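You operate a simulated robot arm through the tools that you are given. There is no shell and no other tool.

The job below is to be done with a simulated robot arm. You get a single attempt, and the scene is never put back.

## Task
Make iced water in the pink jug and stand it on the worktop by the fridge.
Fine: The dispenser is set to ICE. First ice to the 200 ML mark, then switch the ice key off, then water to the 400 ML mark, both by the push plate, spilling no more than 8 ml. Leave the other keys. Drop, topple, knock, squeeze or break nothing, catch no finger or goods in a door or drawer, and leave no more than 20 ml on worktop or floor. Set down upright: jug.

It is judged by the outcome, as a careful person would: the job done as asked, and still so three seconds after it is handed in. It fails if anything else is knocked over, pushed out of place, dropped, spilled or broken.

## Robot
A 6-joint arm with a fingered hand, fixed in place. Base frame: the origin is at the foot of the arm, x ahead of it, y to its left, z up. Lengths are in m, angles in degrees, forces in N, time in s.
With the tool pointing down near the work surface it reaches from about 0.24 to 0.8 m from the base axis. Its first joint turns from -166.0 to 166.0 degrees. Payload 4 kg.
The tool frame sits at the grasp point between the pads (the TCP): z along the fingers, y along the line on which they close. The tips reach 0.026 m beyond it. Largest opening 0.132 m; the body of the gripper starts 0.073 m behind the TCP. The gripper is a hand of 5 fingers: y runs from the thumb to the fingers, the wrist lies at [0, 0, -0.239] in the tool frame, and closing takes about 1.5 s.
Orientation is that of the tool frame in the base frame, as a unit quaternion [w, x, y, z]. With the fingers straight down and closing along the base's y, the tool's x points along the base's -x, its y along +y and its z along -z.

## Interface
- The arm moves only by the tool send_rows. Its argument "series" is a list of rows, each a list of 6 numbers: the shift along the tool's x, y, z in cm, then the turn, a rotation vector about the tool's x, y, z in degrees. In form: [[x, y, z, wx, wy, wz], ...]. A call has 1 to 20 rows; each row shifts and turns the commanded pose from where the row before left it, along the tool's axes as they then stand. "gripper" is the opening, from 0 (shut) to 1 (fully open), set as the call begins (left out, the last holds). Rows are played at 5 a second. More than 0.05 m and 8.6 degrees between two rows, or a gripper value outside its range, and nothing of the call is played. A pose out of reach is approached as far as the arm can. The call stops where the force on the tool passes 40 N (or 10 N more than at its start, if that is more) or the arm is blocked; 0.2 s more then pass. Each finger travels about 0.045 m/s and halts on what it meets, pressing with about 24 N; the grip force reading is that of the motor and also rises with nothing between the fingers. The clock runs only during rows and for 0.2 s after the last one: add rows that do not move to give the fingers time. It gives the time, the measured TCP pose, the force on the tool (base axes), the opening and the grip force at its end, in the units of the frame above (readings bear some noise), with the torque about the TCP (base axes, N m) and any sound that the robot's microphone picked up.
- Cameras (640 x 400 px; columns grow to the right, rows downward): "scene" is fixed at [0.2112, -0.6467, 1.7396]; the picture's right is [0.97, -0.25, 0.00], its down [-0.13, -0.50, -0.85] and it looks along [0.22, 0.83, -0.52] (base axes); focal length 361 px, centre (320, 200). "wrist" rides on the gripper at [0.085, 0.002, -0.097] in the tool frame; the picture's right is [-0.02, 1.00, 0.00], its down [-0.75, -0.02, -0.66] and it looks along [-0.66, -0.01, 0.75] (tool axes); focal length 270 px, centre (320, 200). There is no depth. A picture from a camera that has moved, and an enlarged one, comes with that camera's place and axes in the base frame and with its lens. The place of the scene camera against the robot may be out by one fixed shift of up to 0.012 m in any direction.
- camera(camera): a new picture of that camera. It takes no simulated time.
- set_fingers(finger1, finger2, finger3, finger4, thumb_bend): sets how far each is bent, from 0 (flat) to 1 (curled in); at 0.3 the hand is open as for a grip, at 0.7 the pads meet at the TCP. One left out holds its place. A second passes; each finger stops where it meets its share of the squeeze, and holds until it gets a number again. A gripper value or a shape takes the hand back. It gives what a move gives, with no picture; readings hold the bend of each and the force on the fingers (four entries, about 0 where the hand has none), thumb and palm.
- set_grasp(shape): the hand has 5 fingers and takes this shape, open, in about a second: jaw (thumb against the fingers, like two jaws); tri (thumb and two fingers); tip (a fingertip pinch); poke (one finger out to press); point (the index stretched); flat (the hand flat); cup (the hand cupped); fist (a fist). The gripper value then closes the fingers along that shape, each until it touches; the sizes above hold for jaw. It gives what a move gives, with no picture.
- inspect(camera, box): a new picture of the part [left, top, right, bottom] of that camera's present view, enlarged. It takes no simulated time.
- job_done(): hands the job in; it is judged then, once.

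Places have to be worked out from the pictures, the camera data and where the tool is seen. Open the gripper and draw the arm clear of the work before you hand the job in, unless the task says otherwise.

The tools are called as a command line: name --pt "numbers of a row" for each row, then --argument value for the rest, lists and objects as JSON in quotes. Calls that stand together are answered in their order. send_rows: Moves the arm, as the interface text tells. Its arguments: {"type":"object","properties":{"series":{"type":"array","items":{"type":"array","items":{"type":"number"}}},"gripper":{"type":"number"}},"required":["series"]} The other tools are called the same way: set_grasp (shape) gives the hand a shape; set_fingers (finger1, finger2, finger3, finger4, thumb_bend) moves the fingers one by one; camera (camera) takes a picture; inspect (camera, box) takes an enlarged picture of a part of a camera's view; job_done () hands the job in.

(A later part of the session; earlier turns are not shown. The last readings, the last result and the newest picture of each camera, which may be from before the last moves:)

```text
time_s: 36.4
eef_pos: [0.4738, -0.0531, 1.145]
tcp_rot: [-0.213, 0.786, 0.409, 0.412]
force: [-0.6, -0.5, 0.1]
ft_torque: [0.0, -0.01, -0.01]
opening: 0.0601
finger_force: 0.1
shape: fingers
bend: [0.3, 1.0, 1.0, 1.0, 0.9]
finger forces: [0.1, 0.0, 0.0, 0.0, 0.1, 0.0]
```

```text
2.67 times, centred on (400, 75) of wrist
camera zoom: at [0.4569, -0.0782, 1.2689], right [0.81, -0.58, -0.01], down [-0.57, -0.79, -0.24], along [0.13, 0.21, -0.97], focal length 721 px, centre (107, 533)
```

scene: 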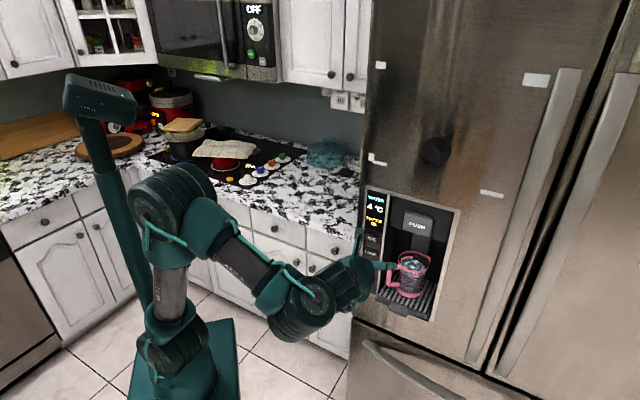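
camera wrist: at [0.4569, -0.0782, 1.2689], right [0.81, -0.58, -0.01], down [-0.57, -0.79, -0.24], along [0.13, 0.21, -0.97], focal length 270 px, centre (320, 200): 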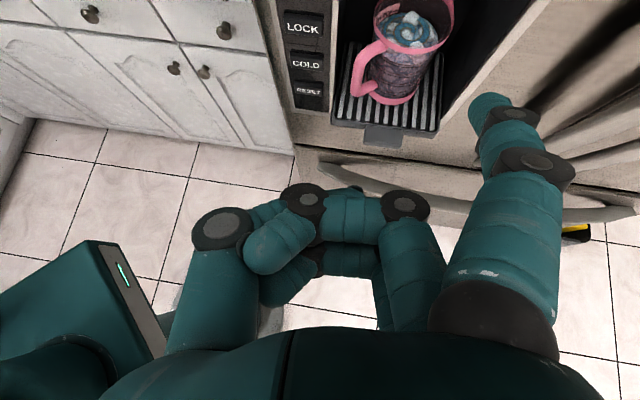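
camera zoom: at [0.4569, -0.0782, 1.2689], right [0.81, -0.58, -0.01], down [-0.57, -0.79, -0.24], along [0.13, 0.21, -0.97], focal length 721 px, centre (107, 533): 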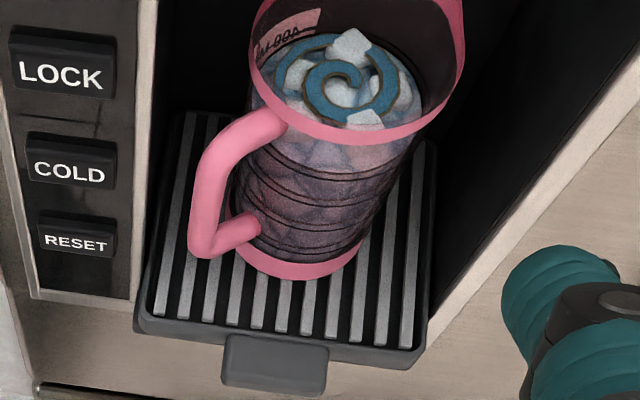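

The jug base centre comes out at (0.710, 0.084, 0.894), rim near z 1.00, with the handle pointing about 167°; the bay runs from u≈0.354 to 0.52. I'll grasp the body from the front, pitched down and rolled so the thumb passes over the handle; first I open the hand to jaw.

set_grasp --shape "jaw"

send_rows --pt "0 0 0 -4.1 0 2.87" --pt "0 0 0 -4.1 0 2.87" --pt "0 0 0 0 5 0" --pt "0 0 0 0 5 0" --pt "0 0 0 0 0 6" --pt "0 0 0 0 0 6" --pt "-0.74 1.87 3.0 0 0 0" --pt "-0.74 1.87 3.0 0 0 0" --pt "-0.74 1.87 3.0 0 0 0" --pt "-0.74 1.87 3.0 0 0 0" --pt "0 0 0 0 0 0" --pt "0 0 0 0 0 0" --gripper 0.84

camera --camera "wrist"

camera --camera "scene"

inspect --camera "scene" --box '[350, 190, 460, 330]'

```text
time_s: 37.3
eef_pos: [0.4733, -0.0522, 1.1443]
tcp_rot: [-0.212, 0.786, 0.409, 0.411]
force: [-0.6, -0.1, 0.1]
ft_torque: [0.01, -0.03, -0.01]
opening: 0.1318
finger_force: 0.0
shape: jaw
bend: [0.3, 0.3, 0.3, 0.3, 0.3]
finger forces: [0.1, 0.1, 0.0, 0.1, 0.0, 0.1]
```

```text
time_s: 39.9
eef_pos: [0.5861, -0.0345, 1.0532]
tcp_rot: [-0.257, 0.808, 0.239, 0.474]
force: [-0.2, -0.2, -0.5]
ft_torque: [-0.02, 0.01, 0.03]
opening: 0.1109
finger_force: 0.2
shape: jaw
bend: [0.55, 0.55, 0.55, 0.55, 0.51]
finger forces: [0.1, 0.1, 0.0, 0.0, 0.1, 0.0]
```

```text
taken
camera wrist: at [0.5623, -0.086, 1.1694], right [0.62, -0.76, -0.21], down [-0.76, -0.52, -0.39], along [0.19, 0.4, -0.9], focal length 270 px, centre (320, 200)
```

wrist: 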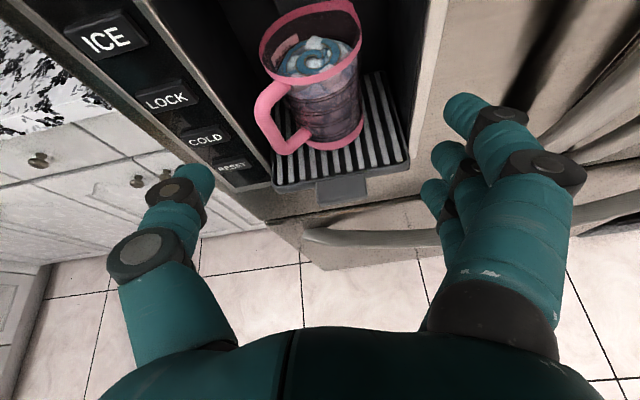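

```text
taken
```

scene: 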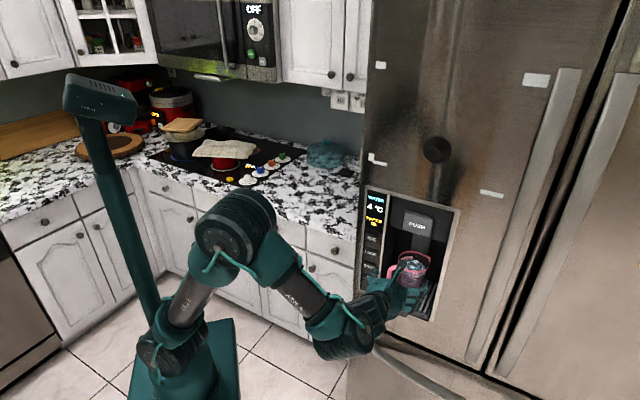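

```text
2.86 times, centred on (405, 260) of scene
camera zoom: at [0.2112, -0.6467, 1.7396], right [0.97, -0.25, 0.0], down [-0.13, -0.5, -0.85], along [0.22, 0.83, -0.52], focal length 1031 px, centre (77, 29)
```

zoom: 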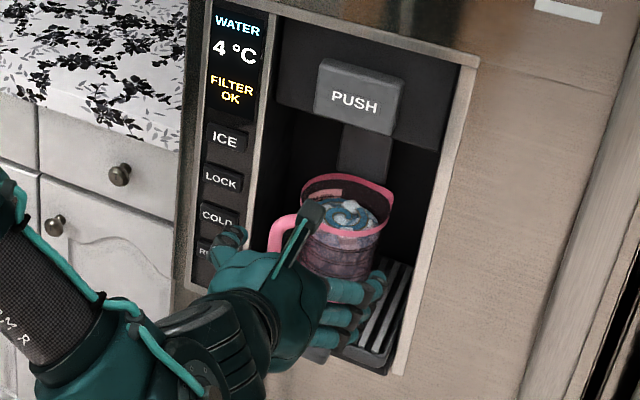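

The hand is at the pregrasp with opening 0.11. I'll zoom in on the jug from here to correct its estimated position before going in.

inspect --camera "wrist" --box '[240, 0, 440, 190]'

inspect --camera "scene" --box '[385, 240, 445, 310]'

```text
2.11 times, centred on (340, 95) of wrist
camera zoom: at [0.5623, -0.086, 1.1694], right [0.62, -0.76, -0.21], down [-0.76, -0.52, -0.39], along [0.19, 0.4, -0.9], focal length 569 px, centre (278, 421)
```

zoom: 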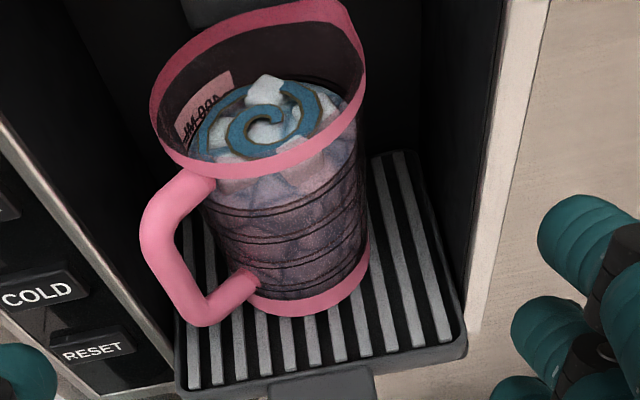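

```text
5.71 times, centred on (415, 275) of scene
camera zoom: at [0.2112, -0.6467, 1.7396], right [0.97, -0.25, 0.0], down [-0.13, -0.5, -0.85], along [0.22, 0.83, -0.52], focal length 2061 px, centre (-223, -229)
```

zoom: 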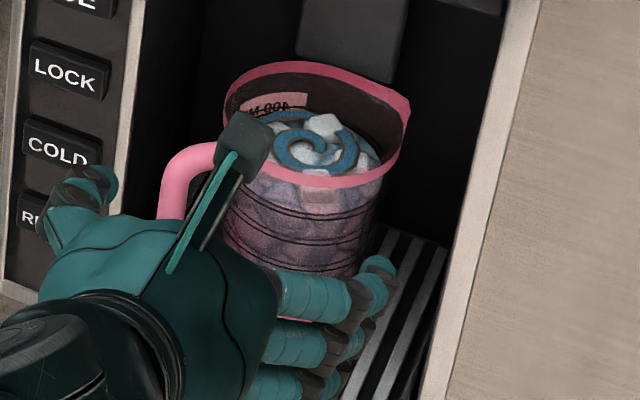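

The rim appears nearer z 1.01 and the jug about 4 mm further left than first estimated (u≈0.439). I'll correct for that and advance 6.6 cm along the tool axis, then look again.

send_rows --pt "0.37 -0.23 3.3 0 0 0" --pt "0.37 -0.23 3.3 0 0 0" --pt "0 0 0 0 0 0"

camera --camera "wrist"

inspect --camera "scene" --box '[370, 200, 450, 320]'

```text
time_s: 40.7
eef_pos: [0.6302, 0.0123, 1.0333]
tcp_rot: [-0.256, 0.809, 0.239, 0.473]
force: [-0.2, 0.2, -0.2]
ft_torque: [0.01, -0.01, 0.03]
opening: 0.111
finger_force: 0.1
shape: jaw
bend: [0.55, 0.55, 0.55, 0.55, 0.51]
finger forces: [0.0, 0.0, 0.0, 0.0, 0.0, 0.0]
```

```text
taken
camera wrist: at [0.6051, -0.0386, 1.1487], right [0.62, -0.76, -0.21], down [-0.76, -0.52, -0.39], along [0.19, 0.4, -0.9], focal length 270 px, centre (320, 200)
```

wrist: 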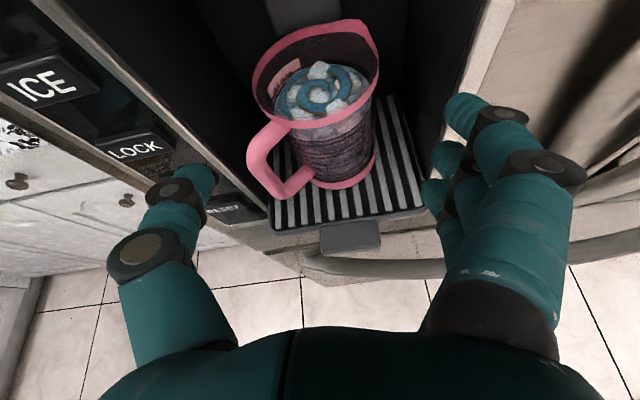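

```text
3.33 times, centred on (410, 260) of scene
camera zoom: at [0.2112, -0.6467, 1.7396], right [0.97, -0.25, 0.0], down [-0.13, -0.5, -0.85], along [0.22, 0.83, -0.52], focal length 1202 px, centre (20, 0)
```

zoom: 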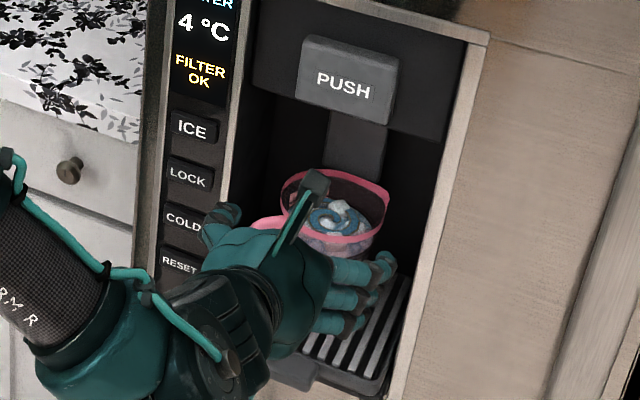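

The full rim is now visible between the fingers. I'll zoom to measure rim, handle and bay walls against the thumb and fingers.

inspect --camera "wrist" --box '[180, 0, 480, 190]'

```text
2.11 times, centred on (330, 95) of wrist
camera zoom: at [0.6051, -0.0386, 1.1487], right [0.62, -0.76, -0.21], down [-0.76, -0.52, -0.39], along [0.19, 0.4, -0.9], focal length 569 px, centre (299, 421)
```

zoom: 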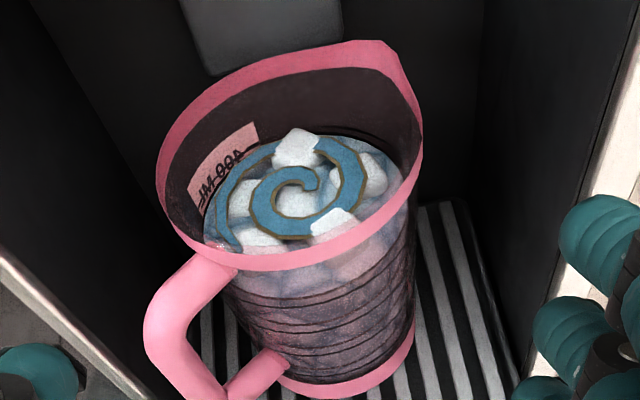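

Refined: jug centre u≈0.4385, v≈0.562, rim z≈1.01, handle top just under the rim band; the remaining path is almost purely along the tool axis. I'll roll 4° more to lift the thumb over the handle and advance 6 cm.

send_rows --pt "0 0 0 0 0 4" --pt "0 0 2 0 0 0" --pt "0 0 2 0 0 0" --pt "0 0 2 0 0 0" --pt "0 0 0 0 0 0"

camera --camera "wrist"

inspect --camera "scene" --box '[370, 200, 450, 320]'

inspect --camera "wrist" --box '[160, 20, 480, 220]'

```text
time_s: 41.9
eef_pos: [0.6678, 0.0509, 1.0084]
tcp_rot: [-0.273, 0.816, 0.211, 0.465]
force: [-1.7, -0.2, -0.2]
ft_torque: [0.0, -0.02, 0.04]
opening: 0.1111
finger_force: 0.2
shape: jaw
bend: [0.55, 0.55, 0.55, 0.55, 0.51]
finger forces: [0.1, 0.0, 0.1, 0.1, 0.1, 0.0]
```

```text
taken
camera wrist: at [0.6474, -0.0043, 1.1224], right [0.59, -0.76, -0.27], down [-0.79, -0.48, -0.38], along [0.16, 0.43, -0.89], focal length 270 px, centre (320, 200)
```

wrist: 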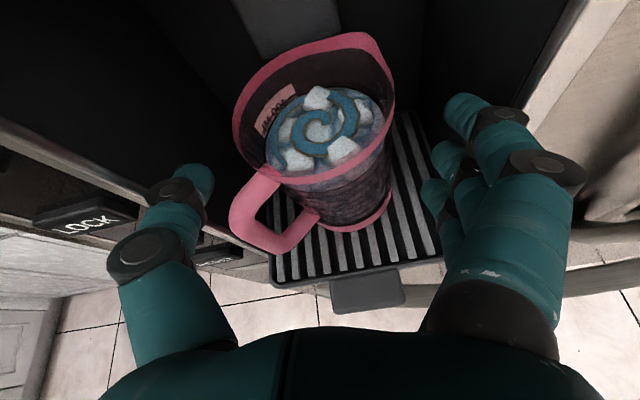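

```text
3.33 times, centred on (410, 260) of scene
camera zoom: at [0.2112, -0.6467, 1.7396], right [0.97, -0.25, 0.0], down [-0.13, -0.5, -0.85], along [0.22, 0.83, -0.52], focal length 1202 px, centre (20, 0)
```

zoom: 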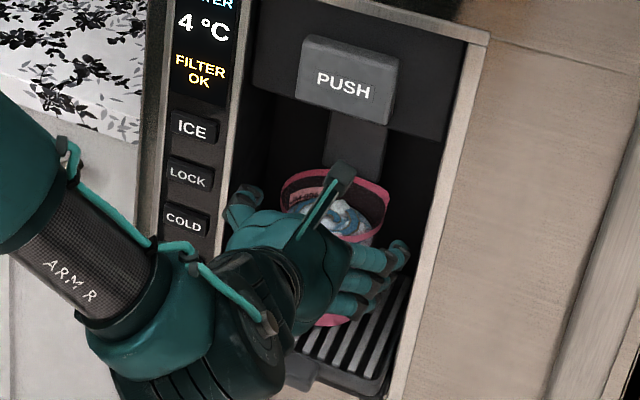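

```text
2.00 times, centred on (320, 120) of wrist
camera zoom: at [0.6474, -0.0043, 1.1224], right [0.59, -0.76, -0.27], down [-0.79, -0.48, -0.38], along [0.16, 0.43, -0.89], focal length 541 px, centre (320, 360)
```

zoom: 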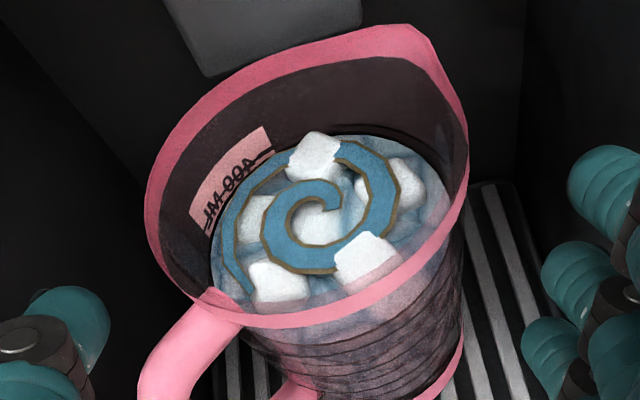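

My model predicts the rim position in this view within a few pixels, and the thumb clears the handle by design. I'll advance another 2.6 cm with a 2 mm shift right and 3 mm up.

send_rows --pt "0.15 0.1 1.3 0 0 0" --pt "0.15 0.1 1.3 0 0 0" --pt "0 0 0 0 0 0"

camera --camera "wrist"

inspect --camera "scene" --box '[380, 200, 450, 310]'

```text
time_s: 42.7
eef_pos: [0.6874, 0.0659, 0.9991]
tcp_rot: [-0.273, 0.816, 0.211, 0.465]
force: [0.2, -0.9, 0.4]
ft_torque: [0.01, 0.04, 0.02]
opening: 0.1109
finger_force: 0.0
shape: jaw
bend: [0.55, 0.55, 0.55, 0.55, 0.51]
finger forces: [0.0, 0.1, 0.1, 0.0, 0.0, 0.1]
```

```text
taken
camera wrist: at [0.6659, 0.0112, 1.1139], right [0.59, -0.76, -0.27], down [-0.79, -0.48, -0.38], along [0.16, 0.43, -0.89], focal length 270 px, centre (320, 200)
```

wrist: 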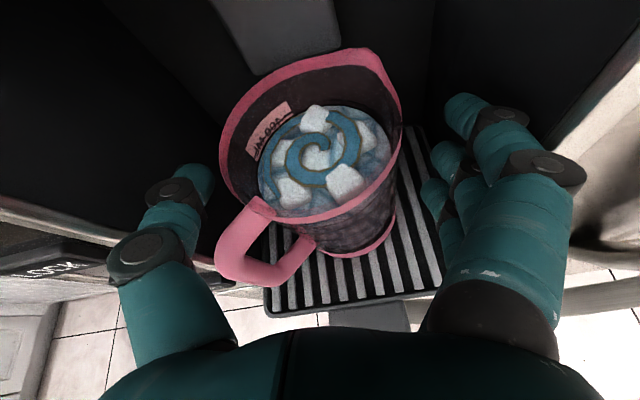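

```text
3.64 times, centred on (415, 255) of scene
camera zoom: at [0.2112, -0.6467, 1.7396], right [0.97, -0.25, 0.0], down [-0.13, -0.5, -0.85], along [0.22, 0.83, -0.52], focal length 1312 px, centre (-26, 0)
```

zoom: 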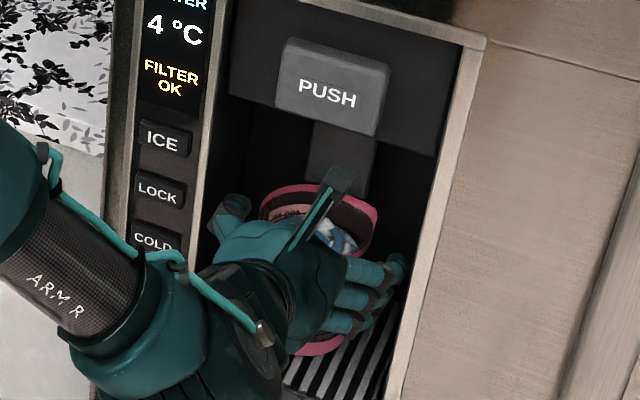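

All clear so far: no contact forces and the thumb sits above the handle. I'll advance the last 2 cm in two rows.

send_rows --pt "0 0 1.0 0 0 0" --pt "0 0 1.0 0 0 0" --pt "0 0 0 0 0 0"

camera --camera "wrist"

inspect --camera "scene" --box '[380, 200, 450, 310]'

```text
time_s: 43.5
eef_pos: [0.6989, 0.0808, 0.9909]
tcp_rot: [-0.273, 0.815, 0.212, 0.464]
force: [0.7, -0.2, 0.7]
ft_torque: [0.01, -0.01, -0.02]
opening: 0.1112
finger_force: 0.0
shape: jaw
bend: [0.55, 0.55, 0.55, 0.55, 0.51]
finger forces: [0.0, 0.0, 0.0, 0.0, 0.0, 0.1]
```

```text
taken
camera wrist: at [0.6784, 0.024, 1.1049], right [0.59, -0.76, -0.27], down [-0.79, -0.48, -0.38], along [0.16, 0.43, -0.89], focal length 270 px, centre (320, 200)
```

wrist: 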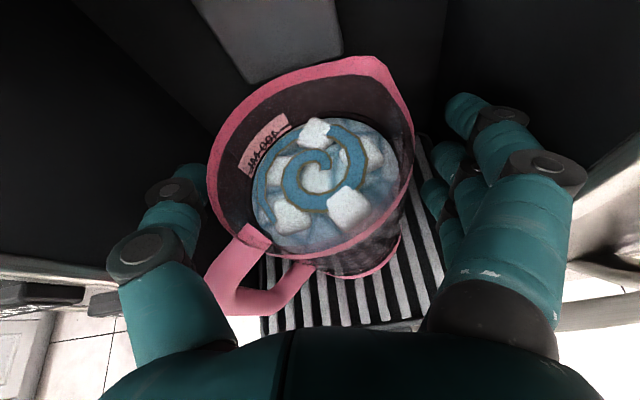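

```text
3.64 times, centred on (415, 255) of scene
camera zoom: at [0.2112, -0.6467, 1.7396], right [0.97, -0.25, 0.0], down [-0.13, -0.5, -0.85], along [0.22, 0.83, -0.52], focal length 1312 px, centre (-26, 0)
```

zoom: 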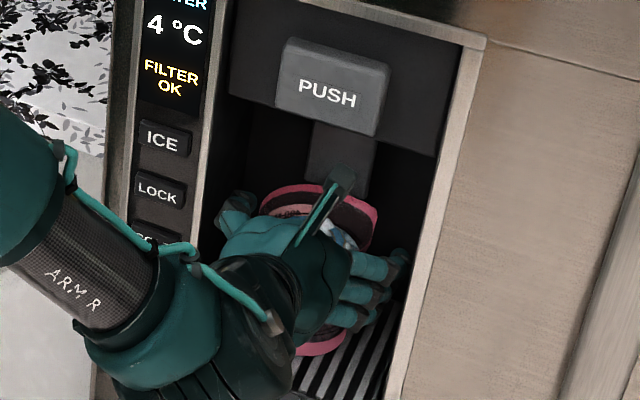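

No contact yet. I'll zoom in on the thumb–handle area and the right-hand side before closing.

inspect --camera "wrist" --box '[100, 140, 320, 340]'

inspect --camera "wrist" --box '[360, 60, 560, 260]'

```text
2.00 times, centred on (210, 240) of wrist
camera zoom: at [0.6784, 0.024, 1.1049], right [0.59, -0.76, -0.27], down [-0.79, -0.48, -0.38], along [0.16, 0.43, -0.89], focal length 541 px, centre (540, 120)
```

zoom: 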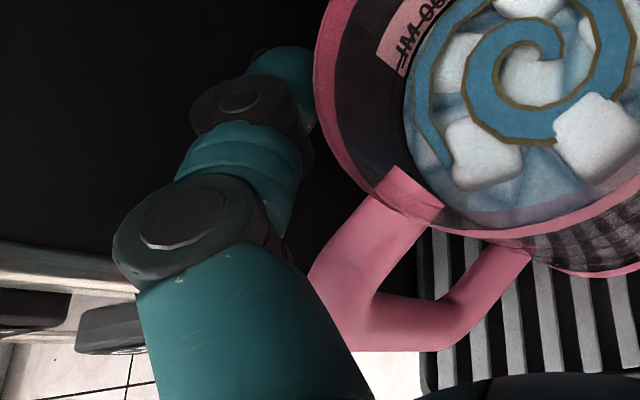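

```text
2.00 times, centred on (460, 160) of wrist
camera zoom: at [0.6784, 0.024, 1.1049], right [0.59, -0.76, -0.27], down [-0.79, -0.48, -0.38], along [0.16, 0.43, -0.89], focal length 541 px, centre (40, 280)
```

zoom: 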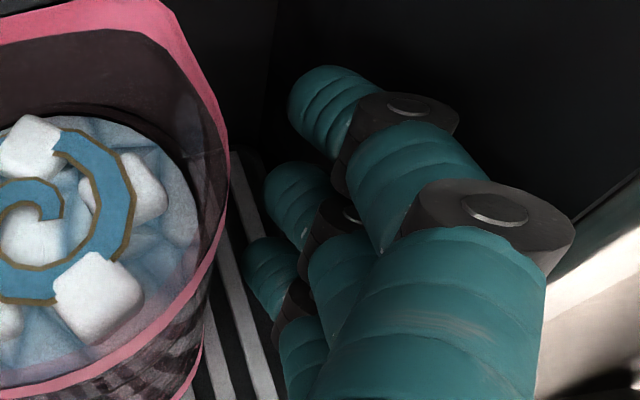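

The thumb lies above the handle and the fingers flank the right side without touching. I'll begin closing gently to about 0.096 m and check the contacts.

send_rows --pt "0 0 0 0 0 0" --pt "0 0 0 0 0 0" --pt "0 0 0 0 0 0" --gripper 0.73

camera --camera "wrist"

```text
time_s: 44.3
eef_pos: [0.6988, 0.0795, 0.9906]
tcp_rot: [-0.272, 0.816, 0.211, 0.465]
force: [-0.5, 0.4, 0.1]
ft_torque: [-0.03, -0.01, 0.01]
opening: 0.0967
finger_force: 0.2
shape: jaw
bend: [0.65, 0.65, 0.65, 0.65, 0.61]
finger forces: [0.1, 0.1, 0.0, 0.0, 0.7, 0.1]
```

```text
taken
camera wrist: at [0.6783, 0.0239, 1.1051], right [0.59, -0.76, -0.27], down [-0.79, -0.48, -0.38], along [0.16, 0.43, -0.89], focal length 270 px, centre (320, 200)
```

wrist: 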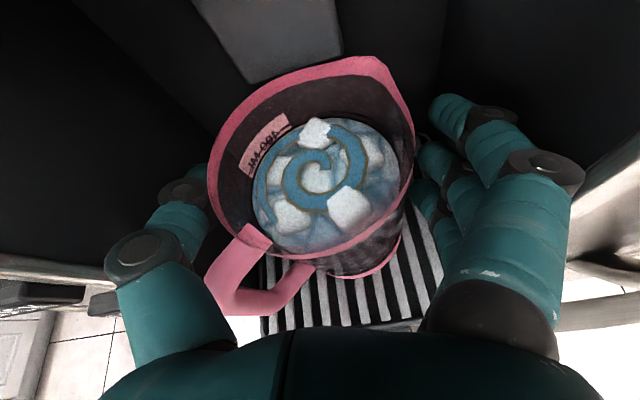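

The thumb just touches (0.7 N) while the fingers still have about 6 mm to go. I'll shift the hand 3 mm left and close further.

send_rows --pt "0 -0.3 0 0 0 0" --pt "0 0 0 0 0 0" --pt "0 0 0 0 0 0" --gripper 0.68

camera --camera "wrist"

```text
time_s: 45.1
eef_pos: [0.6986, 0.0828, 0.9916]
tcp_rot: [-0.273, 0.816, 0.211, 0.464]
force: [-0.7, -0.5, -0.9]
ft_torque: [-0.14, 0.03, -0.08]
opening: 0.0903
finger_force: 23.9
shape: jaw
bend: [0.72, 0.7, 0.68, 0.67, 0.64]
finger forces: [5.3, 5.1, 4.8, 5.0, 20.3, 0.0]
```

```text
taken
camera wrist: at [0.6765, 0.026, 1.1059], right [0.59, -0.76, -0.27], down [-0.79, -0.48, -0.38], along [0.16, 0.43, -0.89], focal length 270 px, centre (320, 200)
```

wrist: 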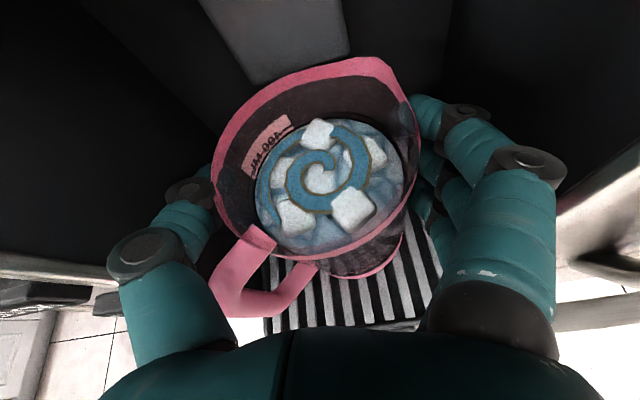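

All four fingers (about 5 N each) and the thumb (20 N) hold the jug evenly. I'll lift straight up 6 mm and check.

send_rows --pt "0 0 0 0 0 0" --pt "0.262 -0.075 -0.126 0 0 0" --pt "0.262 -0.075 -0.126 0 0 0" --pt "0 0 0 0 0 0"

camera --camera "wrist"

inspect --camera "scene" --box '[380, 200, 450, 310]'

```text
time_s: 46.1
eef_pos: [0.6975, 0.0827, 0.9976]
tcp_rot: [-0.274, 0.815, 0.212, 0.464]
force: [-0.4, -0.5, -3.9]
ft_torque: [-0.04, 0.0, 0.05]
opening: 0.0901
finger_force: 24.4
shape: jaw
bend: [0.72, 0.69, 0.68, 0.67, 0.64]
finger forces: [5.2, 5.4, 4.7, 4.7, 20.6, 0.0]
```

```text
taken
camera wrist: at [0.6764, 0.0261, 1.112], right [0.59, -0.76, -0.27], down [-0.79, -0.48, -0.38], along [0.16, 0.43, -0.89], focal length 270 px, centre (320, 200)
```

wrist: 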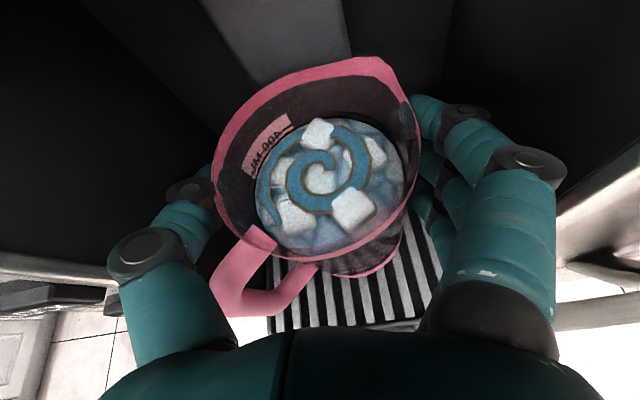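

```text
3.64 times, centred on (415, 255) of scene
camera zoom: at [0.2112, -0.6467, 1.7396], right [0.97, -0.25, 0.0], down [-0.13, -0.5, -0.85], along [0.22, 0.83, -0.52], focal length 1312 px, centre (-26, 0)
```

zoom: 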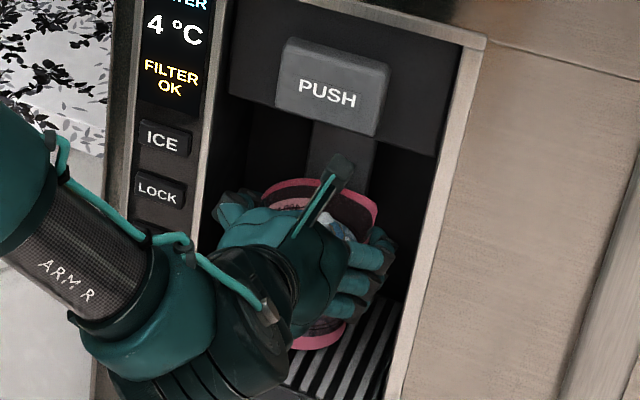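

The load reads about 4 N and the jug stays level with the grip unchanged. I'll lift another 8 mm.

send_rows --pt "0.35 -0.1 -0.168 0 0 0" --pt "0.35 -0.1 -0.168 0 0 0" --pt "0 0 0 0 0 0"

camera --camera "wrist"

inspect --camera "scene" --box '[380, 200, 450, 310]'

```text
time_s: 46.9
eef_pos: [0.6964, 0.0823, 1.0062]
tcp_rot: [-0.273, 0.816, 0.211, 0.464]
force: [0.3, 0.8, -2.3]
ft_torque: [-0.05, 0.06, 0.01]
opening: 0.0901
finger_force: 24.3
shape: jaw
bend: [0.72, 0.69, 0.68, 0.67, 0.64]
finger forces: [5.2, 5.5, 4.9, 4.7, 20.5, 0.0]
```

```text
taken
camera wrist: at [0.6765, 0.0261, 1.1202], right [0.59, -0.76, -0.27], down [-0.79, -0.48, -0.38], along [0.16, 0.43, -0.89], focal length 270 px, centre (320, 200)
```

wrist: 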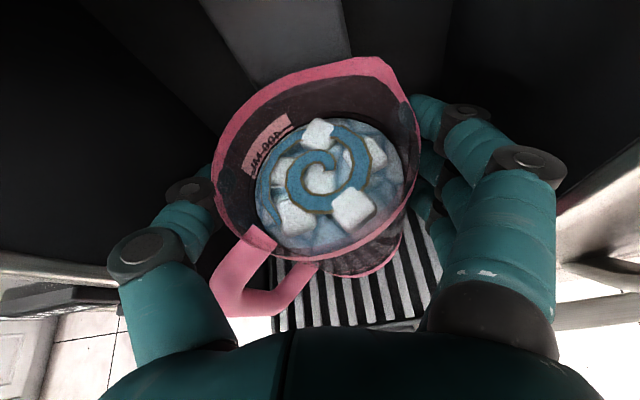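

```text
3.64 times, centred on (415, 255) of scene
camera zoom: at [0.2112, -0.6467, 1.7396], right [0.97, -0.25, 0.0], down [-0.13, -0.5, -0.85], along [0.22, 0.83, -0.52], focal length 1312 px, centre (-26, 0)
```

zoom: 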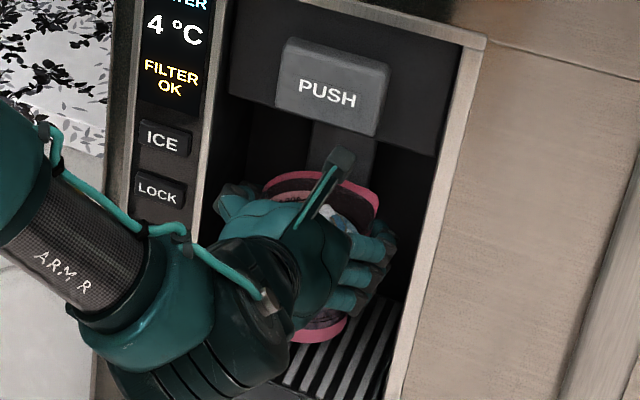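

The jug is clear of the tray and steady. I'll draw it straight out of the bay along the fridge normal, ramping gently.

send_rows --pt "-0.2 0.06 -0.455 0 0 0" --pt "-0.4 0.117 -0.909 0 0 0" --pt "-0.4 0.117 -0.909 0 0 0" --pt "-0.6 0.176 -1.363 0 0 0" --pt "-0.6 0.176 -1.363 0 0 0" --pt "-0.6 0.176 -1.363 0 0 0" --pt "-0.6 0.176 -1.363 0 0 0" --pt "-0.6 0.176 -1.363 0 0 0" --pt "-0.6 0.176 -1.363 0 0 0" --pt "-0.6 0.176 -1.363 0 0 0" --pt "-0.6 0.176 -1.363 0 0 0" --pt "-0.4 0.117 -0.909 0 0 0" --pt "-0.2 0.06 -0.455 0 0 0" --pt "0 0 0 0 0 0"

camera --camera "wrist"

camera --camera "scene"

inspect --camera "scene" --box '[350, 190, 460, 330]'

```text
time_s: 49.9
eef_pos: [0.5846, -0.0321, 1.0057]
tcp_rot: [-0.273, 0.816, 0.212, 0.464]
force: [-0.5, 1.6, -4.7]
ft_torque: [-0.05, -0.05, -0.03]
opening: 0.0901
finger_force: 24.2
shape: jaw
bend: [0.72, 0.69, 0.68, 0.67, 0.64]
finger forces: [5.3, 5.5, 4.8, 4.7, 20.4, 0.0]
```

```text
taken
camera wrist: at [0.5637, -0.0877, 1.1202], right [0.59, -0.76, -0.27], down [-0.79, -0.48, -0.38], along [0.16, 0.43, -0.89], focal length 270 px, centre (320, 200)
```

wrist: 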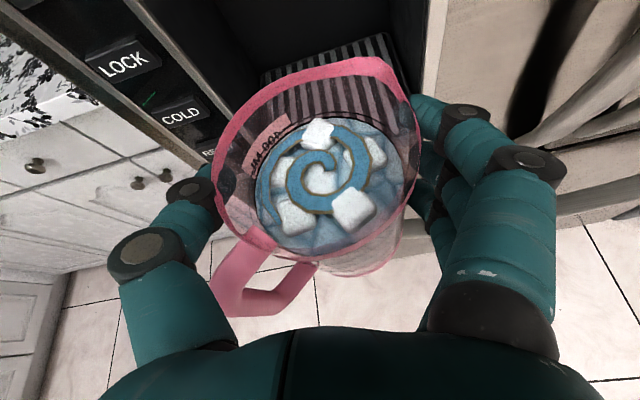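

```text
taken
```

scene: 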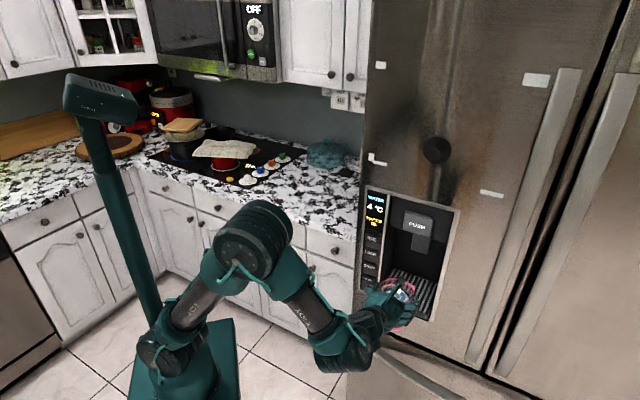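

```text
2.86 times, centred on (405, 260) of scene
camera zoom: at [0.2112, -0.6467, 1.7396], right [0.97, -0.25, 0.0], down [-0.13, -0.5, -0.85], along [0.22, 0.83, -0.52], focal length 1031 px, centre (77, 29)
```

zoom: 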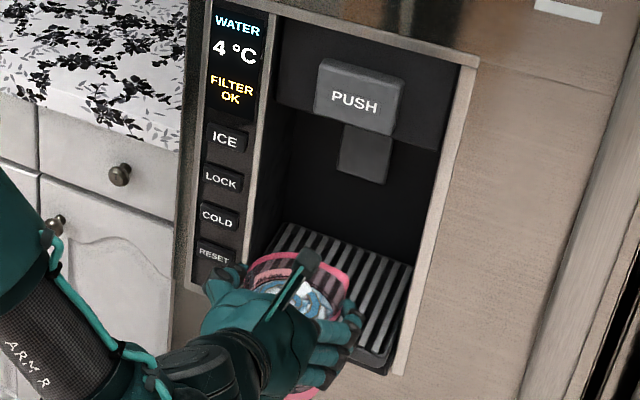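

The jug is out, level and secure with a steady 4–5 N load. I'll raise it 14 cm so the base clears the worktop, then survey.

send_rows --pt "0.437 -0.125 -0.21 0 0 0" --pt "0.874 -0.249 -0.421 0 0 0" --pt "1.31 -0.374 -0.631 0 0 0" --pt "1.31 -0.374 -0.631 0 0 0" --pt "1.31 -0.374 -0.631 0 0 0" --pt "1.31 -0.374 -0.631 0 0 0" --pt "1.31 -0.374 -0.631 0 0 0" --pt "1.31 -0.374 -0.631 0 0 0" --pt "1.31 -0.374 -0.631 0 0 0" --pt "0.874 -0.249 -0.421 0 0 0" --pt "0.437 -0.125 -0.21 0 0 0" --pt "0 0 0 0 0 0"

camera --camera "wrist"

camera --camera "scene"

```text
time_s: 52.5
eef_pos: [0.5853, -0.0327, 1.1416]
tcp_rot: [-0.272, 0.816, 0.21, 0.465]
force: [0.4, 0.1, -4.3]
ft_torque: [-0.02, -0.04, 0.03]
opening: 0.0901
finger_force: 24.1
shape: jaw
bend: [0.72, 0.69, 0.68, 0.67, 0.64]
finger forces: [5.3, 5.6, 4.8, 4.6, 20.3, 0.1]
```

```text
taken
camera wrist: at [0.5642, -0.0879, 1.2558], right [0.59, -0.76, -0.27], down [-0.79, -0.48, -0.38], along [0.16, 0.43, -0.89], focal length 270 px, centre (320, 200)
```

wrist: 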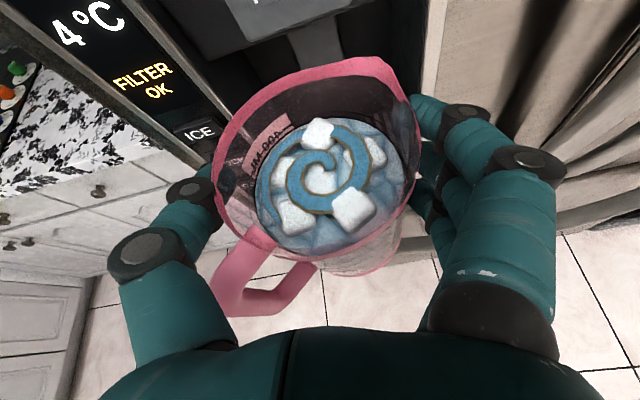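

```text
taken
```

scene: 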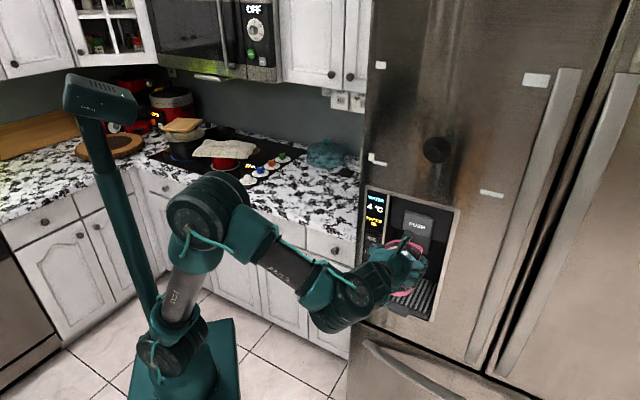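

Load and grip are unchanged. With the jug base near z 1.04 I'll move it 31 cm to the left, parallel to the fridge front and clear of it.

send_rows --pt "-0.137 -0.48 0 0 0 0" --pt "-0.275 -0.964 0 0 0 0" --pt "-0.412 -1.445 0 0 0 0" --pt "-0.549 -1.927 0 0 0 0" --pt "-0.549 -1.927 0 0 0 0" --pt "-0.549 -1.927 0 0 0 0" --pt "-0.549 -1.927 0 0 0 0" --pt "-0.549 -1.927 0 0 0 0" --pt "-0.549 -1.927 0 0 0 0" --pt "-0.549 -1.927 0 0 0 0" --pt "-0.549 -1.927 0 0 0 0" --pt "-0.549 -1.927 0 0 0 0" --pt "-0.549 -1.927 0 0 0 0" --pt "-0.549 -1.927 0 0 0 0" --pt "-0.549 -1.927 0 0 0 0" --pt "-0.549 -1.927 0 0 0 0" --pt "-0.412 -1.445 0 0 0 0" --pt "-0.275 -0.964 0 0 0 0" --pt "-0.137 -0.48 0 0 0 0" --pt "0 0 0 0 0 0"

camera --camera "wrist"

camera --camera "scene"

```text
time_s: 56.7
eef_pos: [0.3651, 0.1964, 1.1494]
tcp_rot: [-0.272, 0.817, 0.211, 0.463]
force: [-0.2, -0.7, -4.3]
ft_torque: [-0.05, 0.0, -0.03]
opening: 0.09
finger_force: 23.5
shape: jaw
bend: [0.72, 0.69, 0.68, 0.67, 0.64]
finger forces: [5.3, 5.6, 4.8, 4.5, 20.4, 0.1]
out of reach, approached as far as the arm can: row 17, 19
```

```text
taken
camera wrist: at [0.344, 0.1415, 1.2642], right [0.59, -0.76, -0.27], down [-0.79, -0.48, -0.37], along [0.16, 0.43, -0.89], focal length 270 px, centre (320, 200)
```

wrist: 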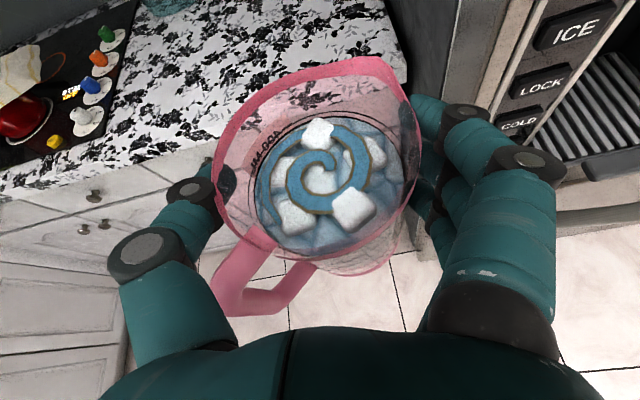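

```text
taken
```

scene: 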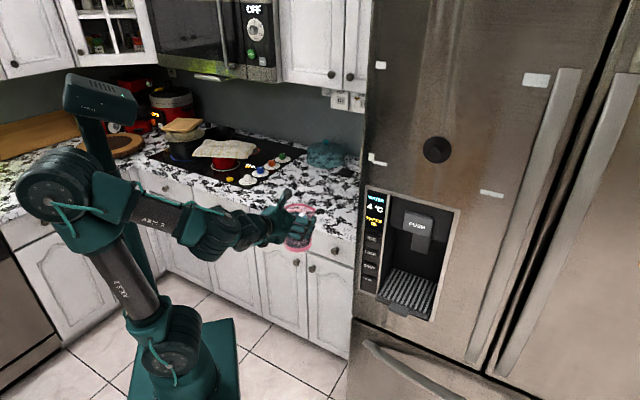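

The jug is level in front of the worktop; the arm was folded tight near its reach limit, but moving forward relieves that. I'll move 20 cm forward toward the counter at this height and look.

send_rows --pt "0.2 -0.06 0.455 0 0 0" --pt "0.4 -0.117 0.909 0 0 0" --pt "0.6 -0.176 1.363 0 0 0" --pt "0.805 -0.234 1.818 0 0 0" --pt "0.805 -0.234 1.818 0 0 0" --pt "0.805 -0.234 1.818 0 0 0" --pt "0.805 -0.234 1.818 0 0 0" --pt "0.805 -0.234 1.818 0 0 0" --pt "0.805 -0.234 1.818 0 0 0" --pt "0.805 -0.234 1.818 0 0 0" --pt "0.6 -0.176 1.363 0 0 0" --pt "0.4 -0.117 0.909 0 0 0" --pt "0.2 -0.06 0.455 0 0 0" --pt "0 0 0 0 0 0"

camera --camera "wrist"

camera --camera "scene"

inspect --camera "scene" --box '[270, 140, 390, 260]'

```text
time_s: 59.7
eef_pos: [0.5053, 0.3381, 1.1491]
tcp_rot: [-0.273, 0.815, 0.211, 0.465]
force: [-0.7, -1.3, -3.7]
ft_torque: [-0.03, -0.05, 0.05]
opening: 0.0901
finger_force: 23.9
shape: jaw
bend: [0.72, 0.69, 0.68, 0.67, 0.64]
finger forces: [5.4, 5.7, 4.7, 4.6, 20.3, 0.0]
```

```text
taken
camera wrist: at [0.4854, 0.283, 1.2637], right [0.59, -0.76, -0.27], down [-0.79, -0.48, -0.38], along [0.16, 0.43, -0.89], focal length 270 px, centre (320, 200)
```

wrist: 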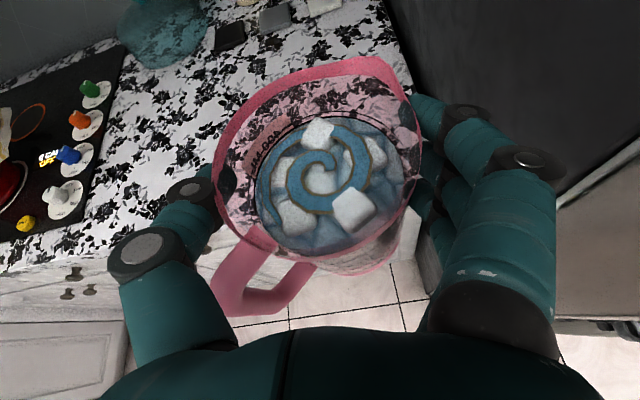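

```text
taken
```

scene: 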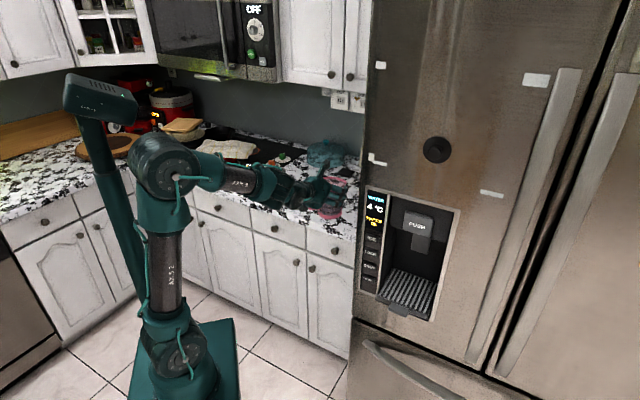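

```text
3.33 times, centred on (330, 200) of scene
camera zoom: at [0.2112, -0.6467, 1.7396], right [0.97, -0.25, 0.0], down [-0.13, -0.5, -0.85], along [0.22, 0.83, -0.52], focal length 1202 px, centre (287, 200)
```

zoom: 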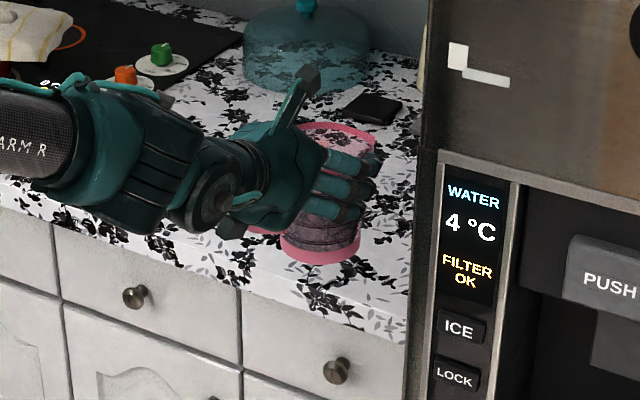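

The phone and knob triangulate to a worktop height of about z 0.92, and the jug base is near 1.05. I'll move 18 cm further forward so the jug stands well in from the edge, beside the fridge.

send_rows --pt "0.2 -0.06 0.455 0 0 0" --pt "0.4 -0.117 0.909 0 0 0" --pt "0.6 -0.176 1.363 0 0 0" --pt "0.805 -0.234 1.818 0 0 0" --pt "0.805 -0.234 1.818 0 0 0" --pt "0.805 -0.234 1.818 0 0 0" --pt "0.805 -0.234 1.818 0 0 0" --pt "0.805 -0.234 1.818 0 0 0" --pt "0.805 -0.234 1.818 0 0 0" --pt "0.6 -0.176 1.363 0 0 0" --pt "0.4 -0.117 0.909 0 0 0" --pt "0.2 -0.06 0.455 0 0 0" --pt "0 0 0 0 0 0"

camera --camera "wrist"

inspect --camera "scene" --box '[270, 140, 390, 260]'

```text
time_s: 62.5
eef_pos: [0.6328, 0.4671, 1.1489]
tcp_rot: [-0.273, 0.816, 0.211, 0.464]
force: [-0.1, 0.2, -4.5]
ft_torque: [-0.03, -0.03, 0.01]
opening: 0.0901
finger_force: 24.2
shape: jaw
bend: [0.72, 0.69, 0.68, 0.67, 0.64]
finger forces: [5.4, 5.7, 4.7, 4.4, 20.3, 0.0]
```

```text
taken
camera wrist: at [0.613, 0.4105, 1.2637], right [0.59, -0.76, -0.27], down [-0.79, -0.48, -0.38], along [0.16, 0.43, -0.89], focal length 270 px, centre (320, 200)
```

wrist: 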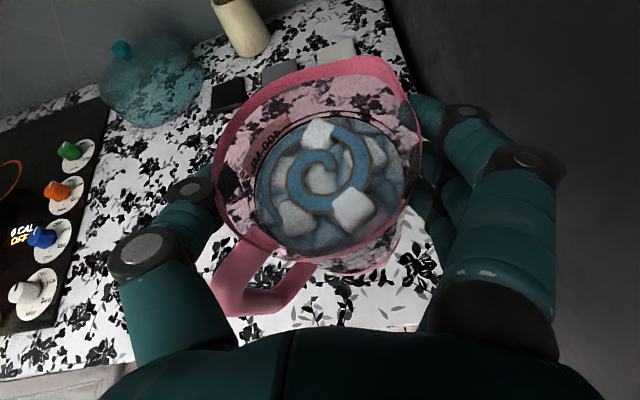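

```text
3.33 times, centred on (330, 200) of scene
camera zoom: at [0.2112, -0.6467, 1.7396], right [0.97, -0.25, 0.0], down [-0.13, -0.5, -0.85], along [0.22, 0.83, -0.52], focal length 1202 px, centre (287, 200)
```

zoom: 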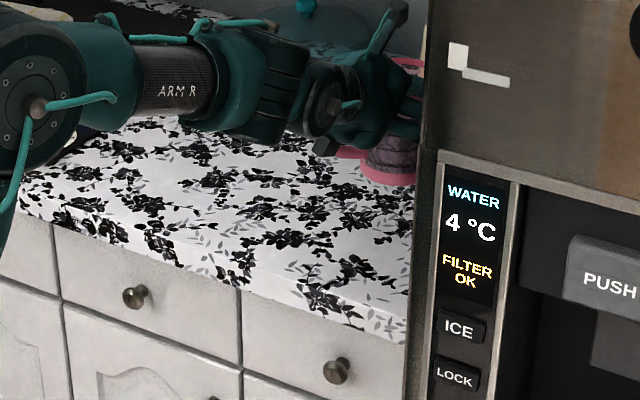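

The jug is over a clear patch of counter next to the fridge. I'll lower it 10 cm, leaving about 3 cm, and check.

send_rows --pt "-0.437 0.125 0.21 0 0 0" --pt "-0.874 0.249 0.421 0 0 0" --pt "-1.31 0.374 0.631 0 0 0" --pt "-1.31 0.374 0.631 0 0 0" --pt "-1.31 0.374 0.631 0 0 0" --pt "-1.31 0.374 0.631 0 0 0" --pt "-1.31 0.374 0.631 0 0 0" --pt "-0.437 0.125 0.21 0 0 0" --pt "-0.437 0.125 0.21 0 0 0" --pt "0 0 0 0 0 0"

camera --camera "wrist"

inspect --camera "scene" --box '[300, 140, 390, 250]'

camera --camera "scene"

```text
time_s: 64.7
eef_pos: [0.6331, 0.4661, 1.05]
tcp_rot: [-0.273, 0.816, 0.211, 0.464]
force: [0.1, -1.0, -3.1]
ft_torque: [0.03, 0.04, 0.0]
opening: 0.0899
finger_force: 24.2
shape: jaw
bend: [0.72, 0.69, 0.68, 0.67, 0.64]
finger forces: [5.4, 5.8, 4.8, 4.5, 20.4, 0.0]
```

```text
taken
camera wrist: at [0.6125, 0.4107, 1.1637], right [0.59, -0.76, -0.27], down [-0.79, -0.48, -0.38], along [0.16, 0.43, -0.89], focal length 270 px, centre (320, 200)
```

wrist: 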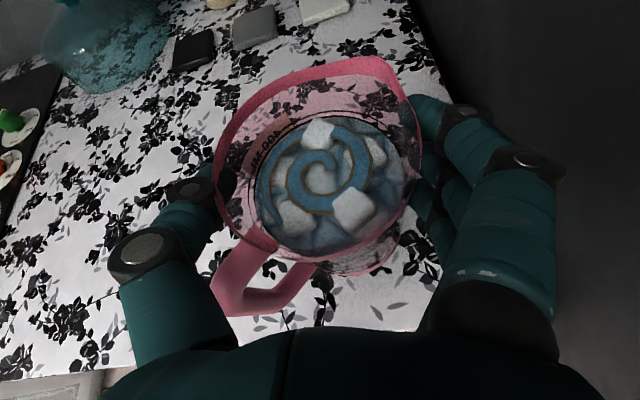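

```text
3.64 times, centred on (345, 195) of scene
camera zoom: at [0.2112, -0.6467, 1.7396], right [0.97, -0.25, 0.0], down [-0.13, -0.5, -0.85], along [0.22, 0.83, -0.52], focal length 1312 px, centre (229, 218)
```

zoom: 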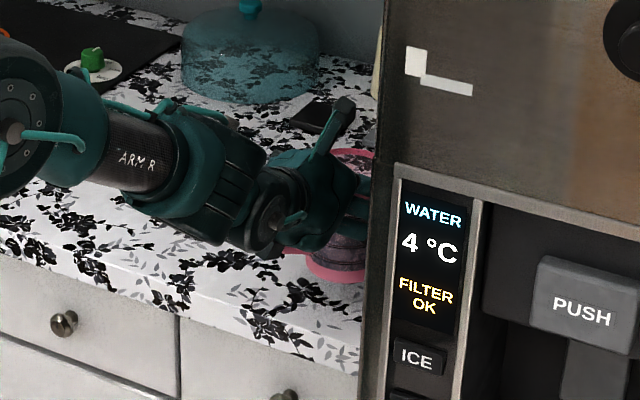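

```text
taken
```

scene: 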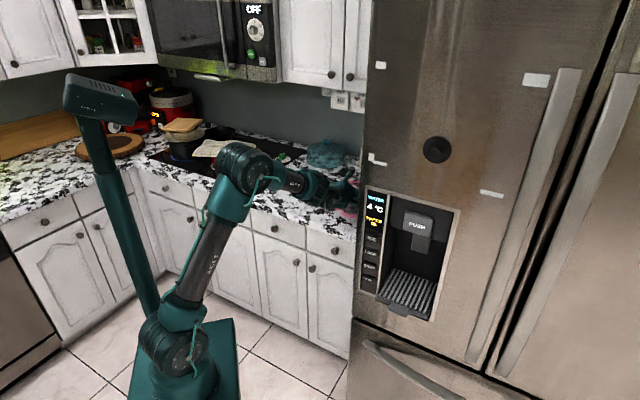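

About 3 cm remain. I'll lower 2 cm slowly, then feel for contact in small steps.

send_rows --pt "-0.437 0.125 0.21 0 0 0" --pt "-0.437 0.125 0.21 0 0 0" --pt "-0.437 0.125 0.21 0 0 0" --pt "-0.437 0.125 0.21 0 0 0" --pt "0 0 0 0 0 0"

inspect --camera "scene" --box '[330, 170, 370, 230]'

camera --camera "wrist"

```text
time_s: 65.9
eef_pos: [0.6343, 0.4668, 1.028]
tcp_rot: [-0.273, 0.816, 0.211, 0.464]
force: [0.1, 0.5, -3.8]
ft_torque: [-0.01, 0.01, 0.02]
opening: 0.0902
finger_force: 23.9
shape: jaw
bend: [0.72, 0.69, 0.68, 0.67, 0.64]
finger forces: [5.4, 5.7, 4.7, 4.5, 20.3, 0.0]
```

```text
6.67 times, centred on (350, 200) of scene
camera zoom: at [0.2112, -0.6467, 1.7396], right [0.97, -0.25, 0.0], down [-0.13, -0.5, -0.85], along [0.22, 0.83, -0.52], focal length 2405 px, centre (120, 200)
```

zoom: 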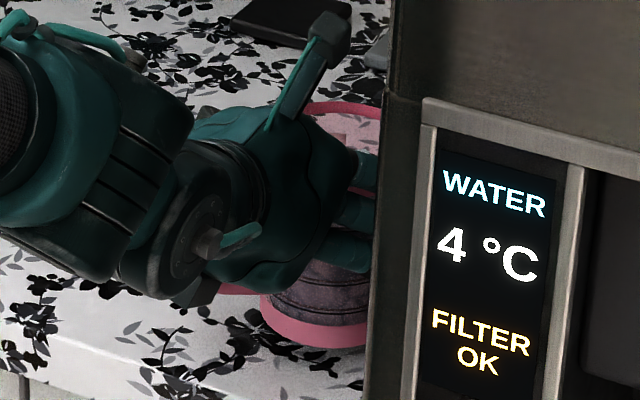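

```text
taken
camera wrist: at [0.613, 0.411, 1.1433], right [0.59, -0.76, -0.27], down [-0.79, -0.48, -0.38], along [0.16, 0.43, -0.89], focal length 270 px, centre (320, 200)
```

wrist: 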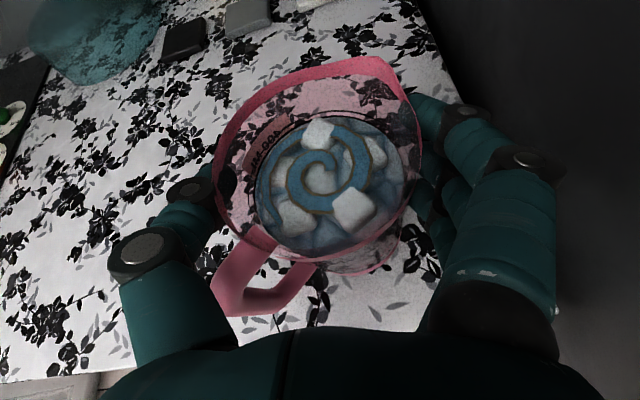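

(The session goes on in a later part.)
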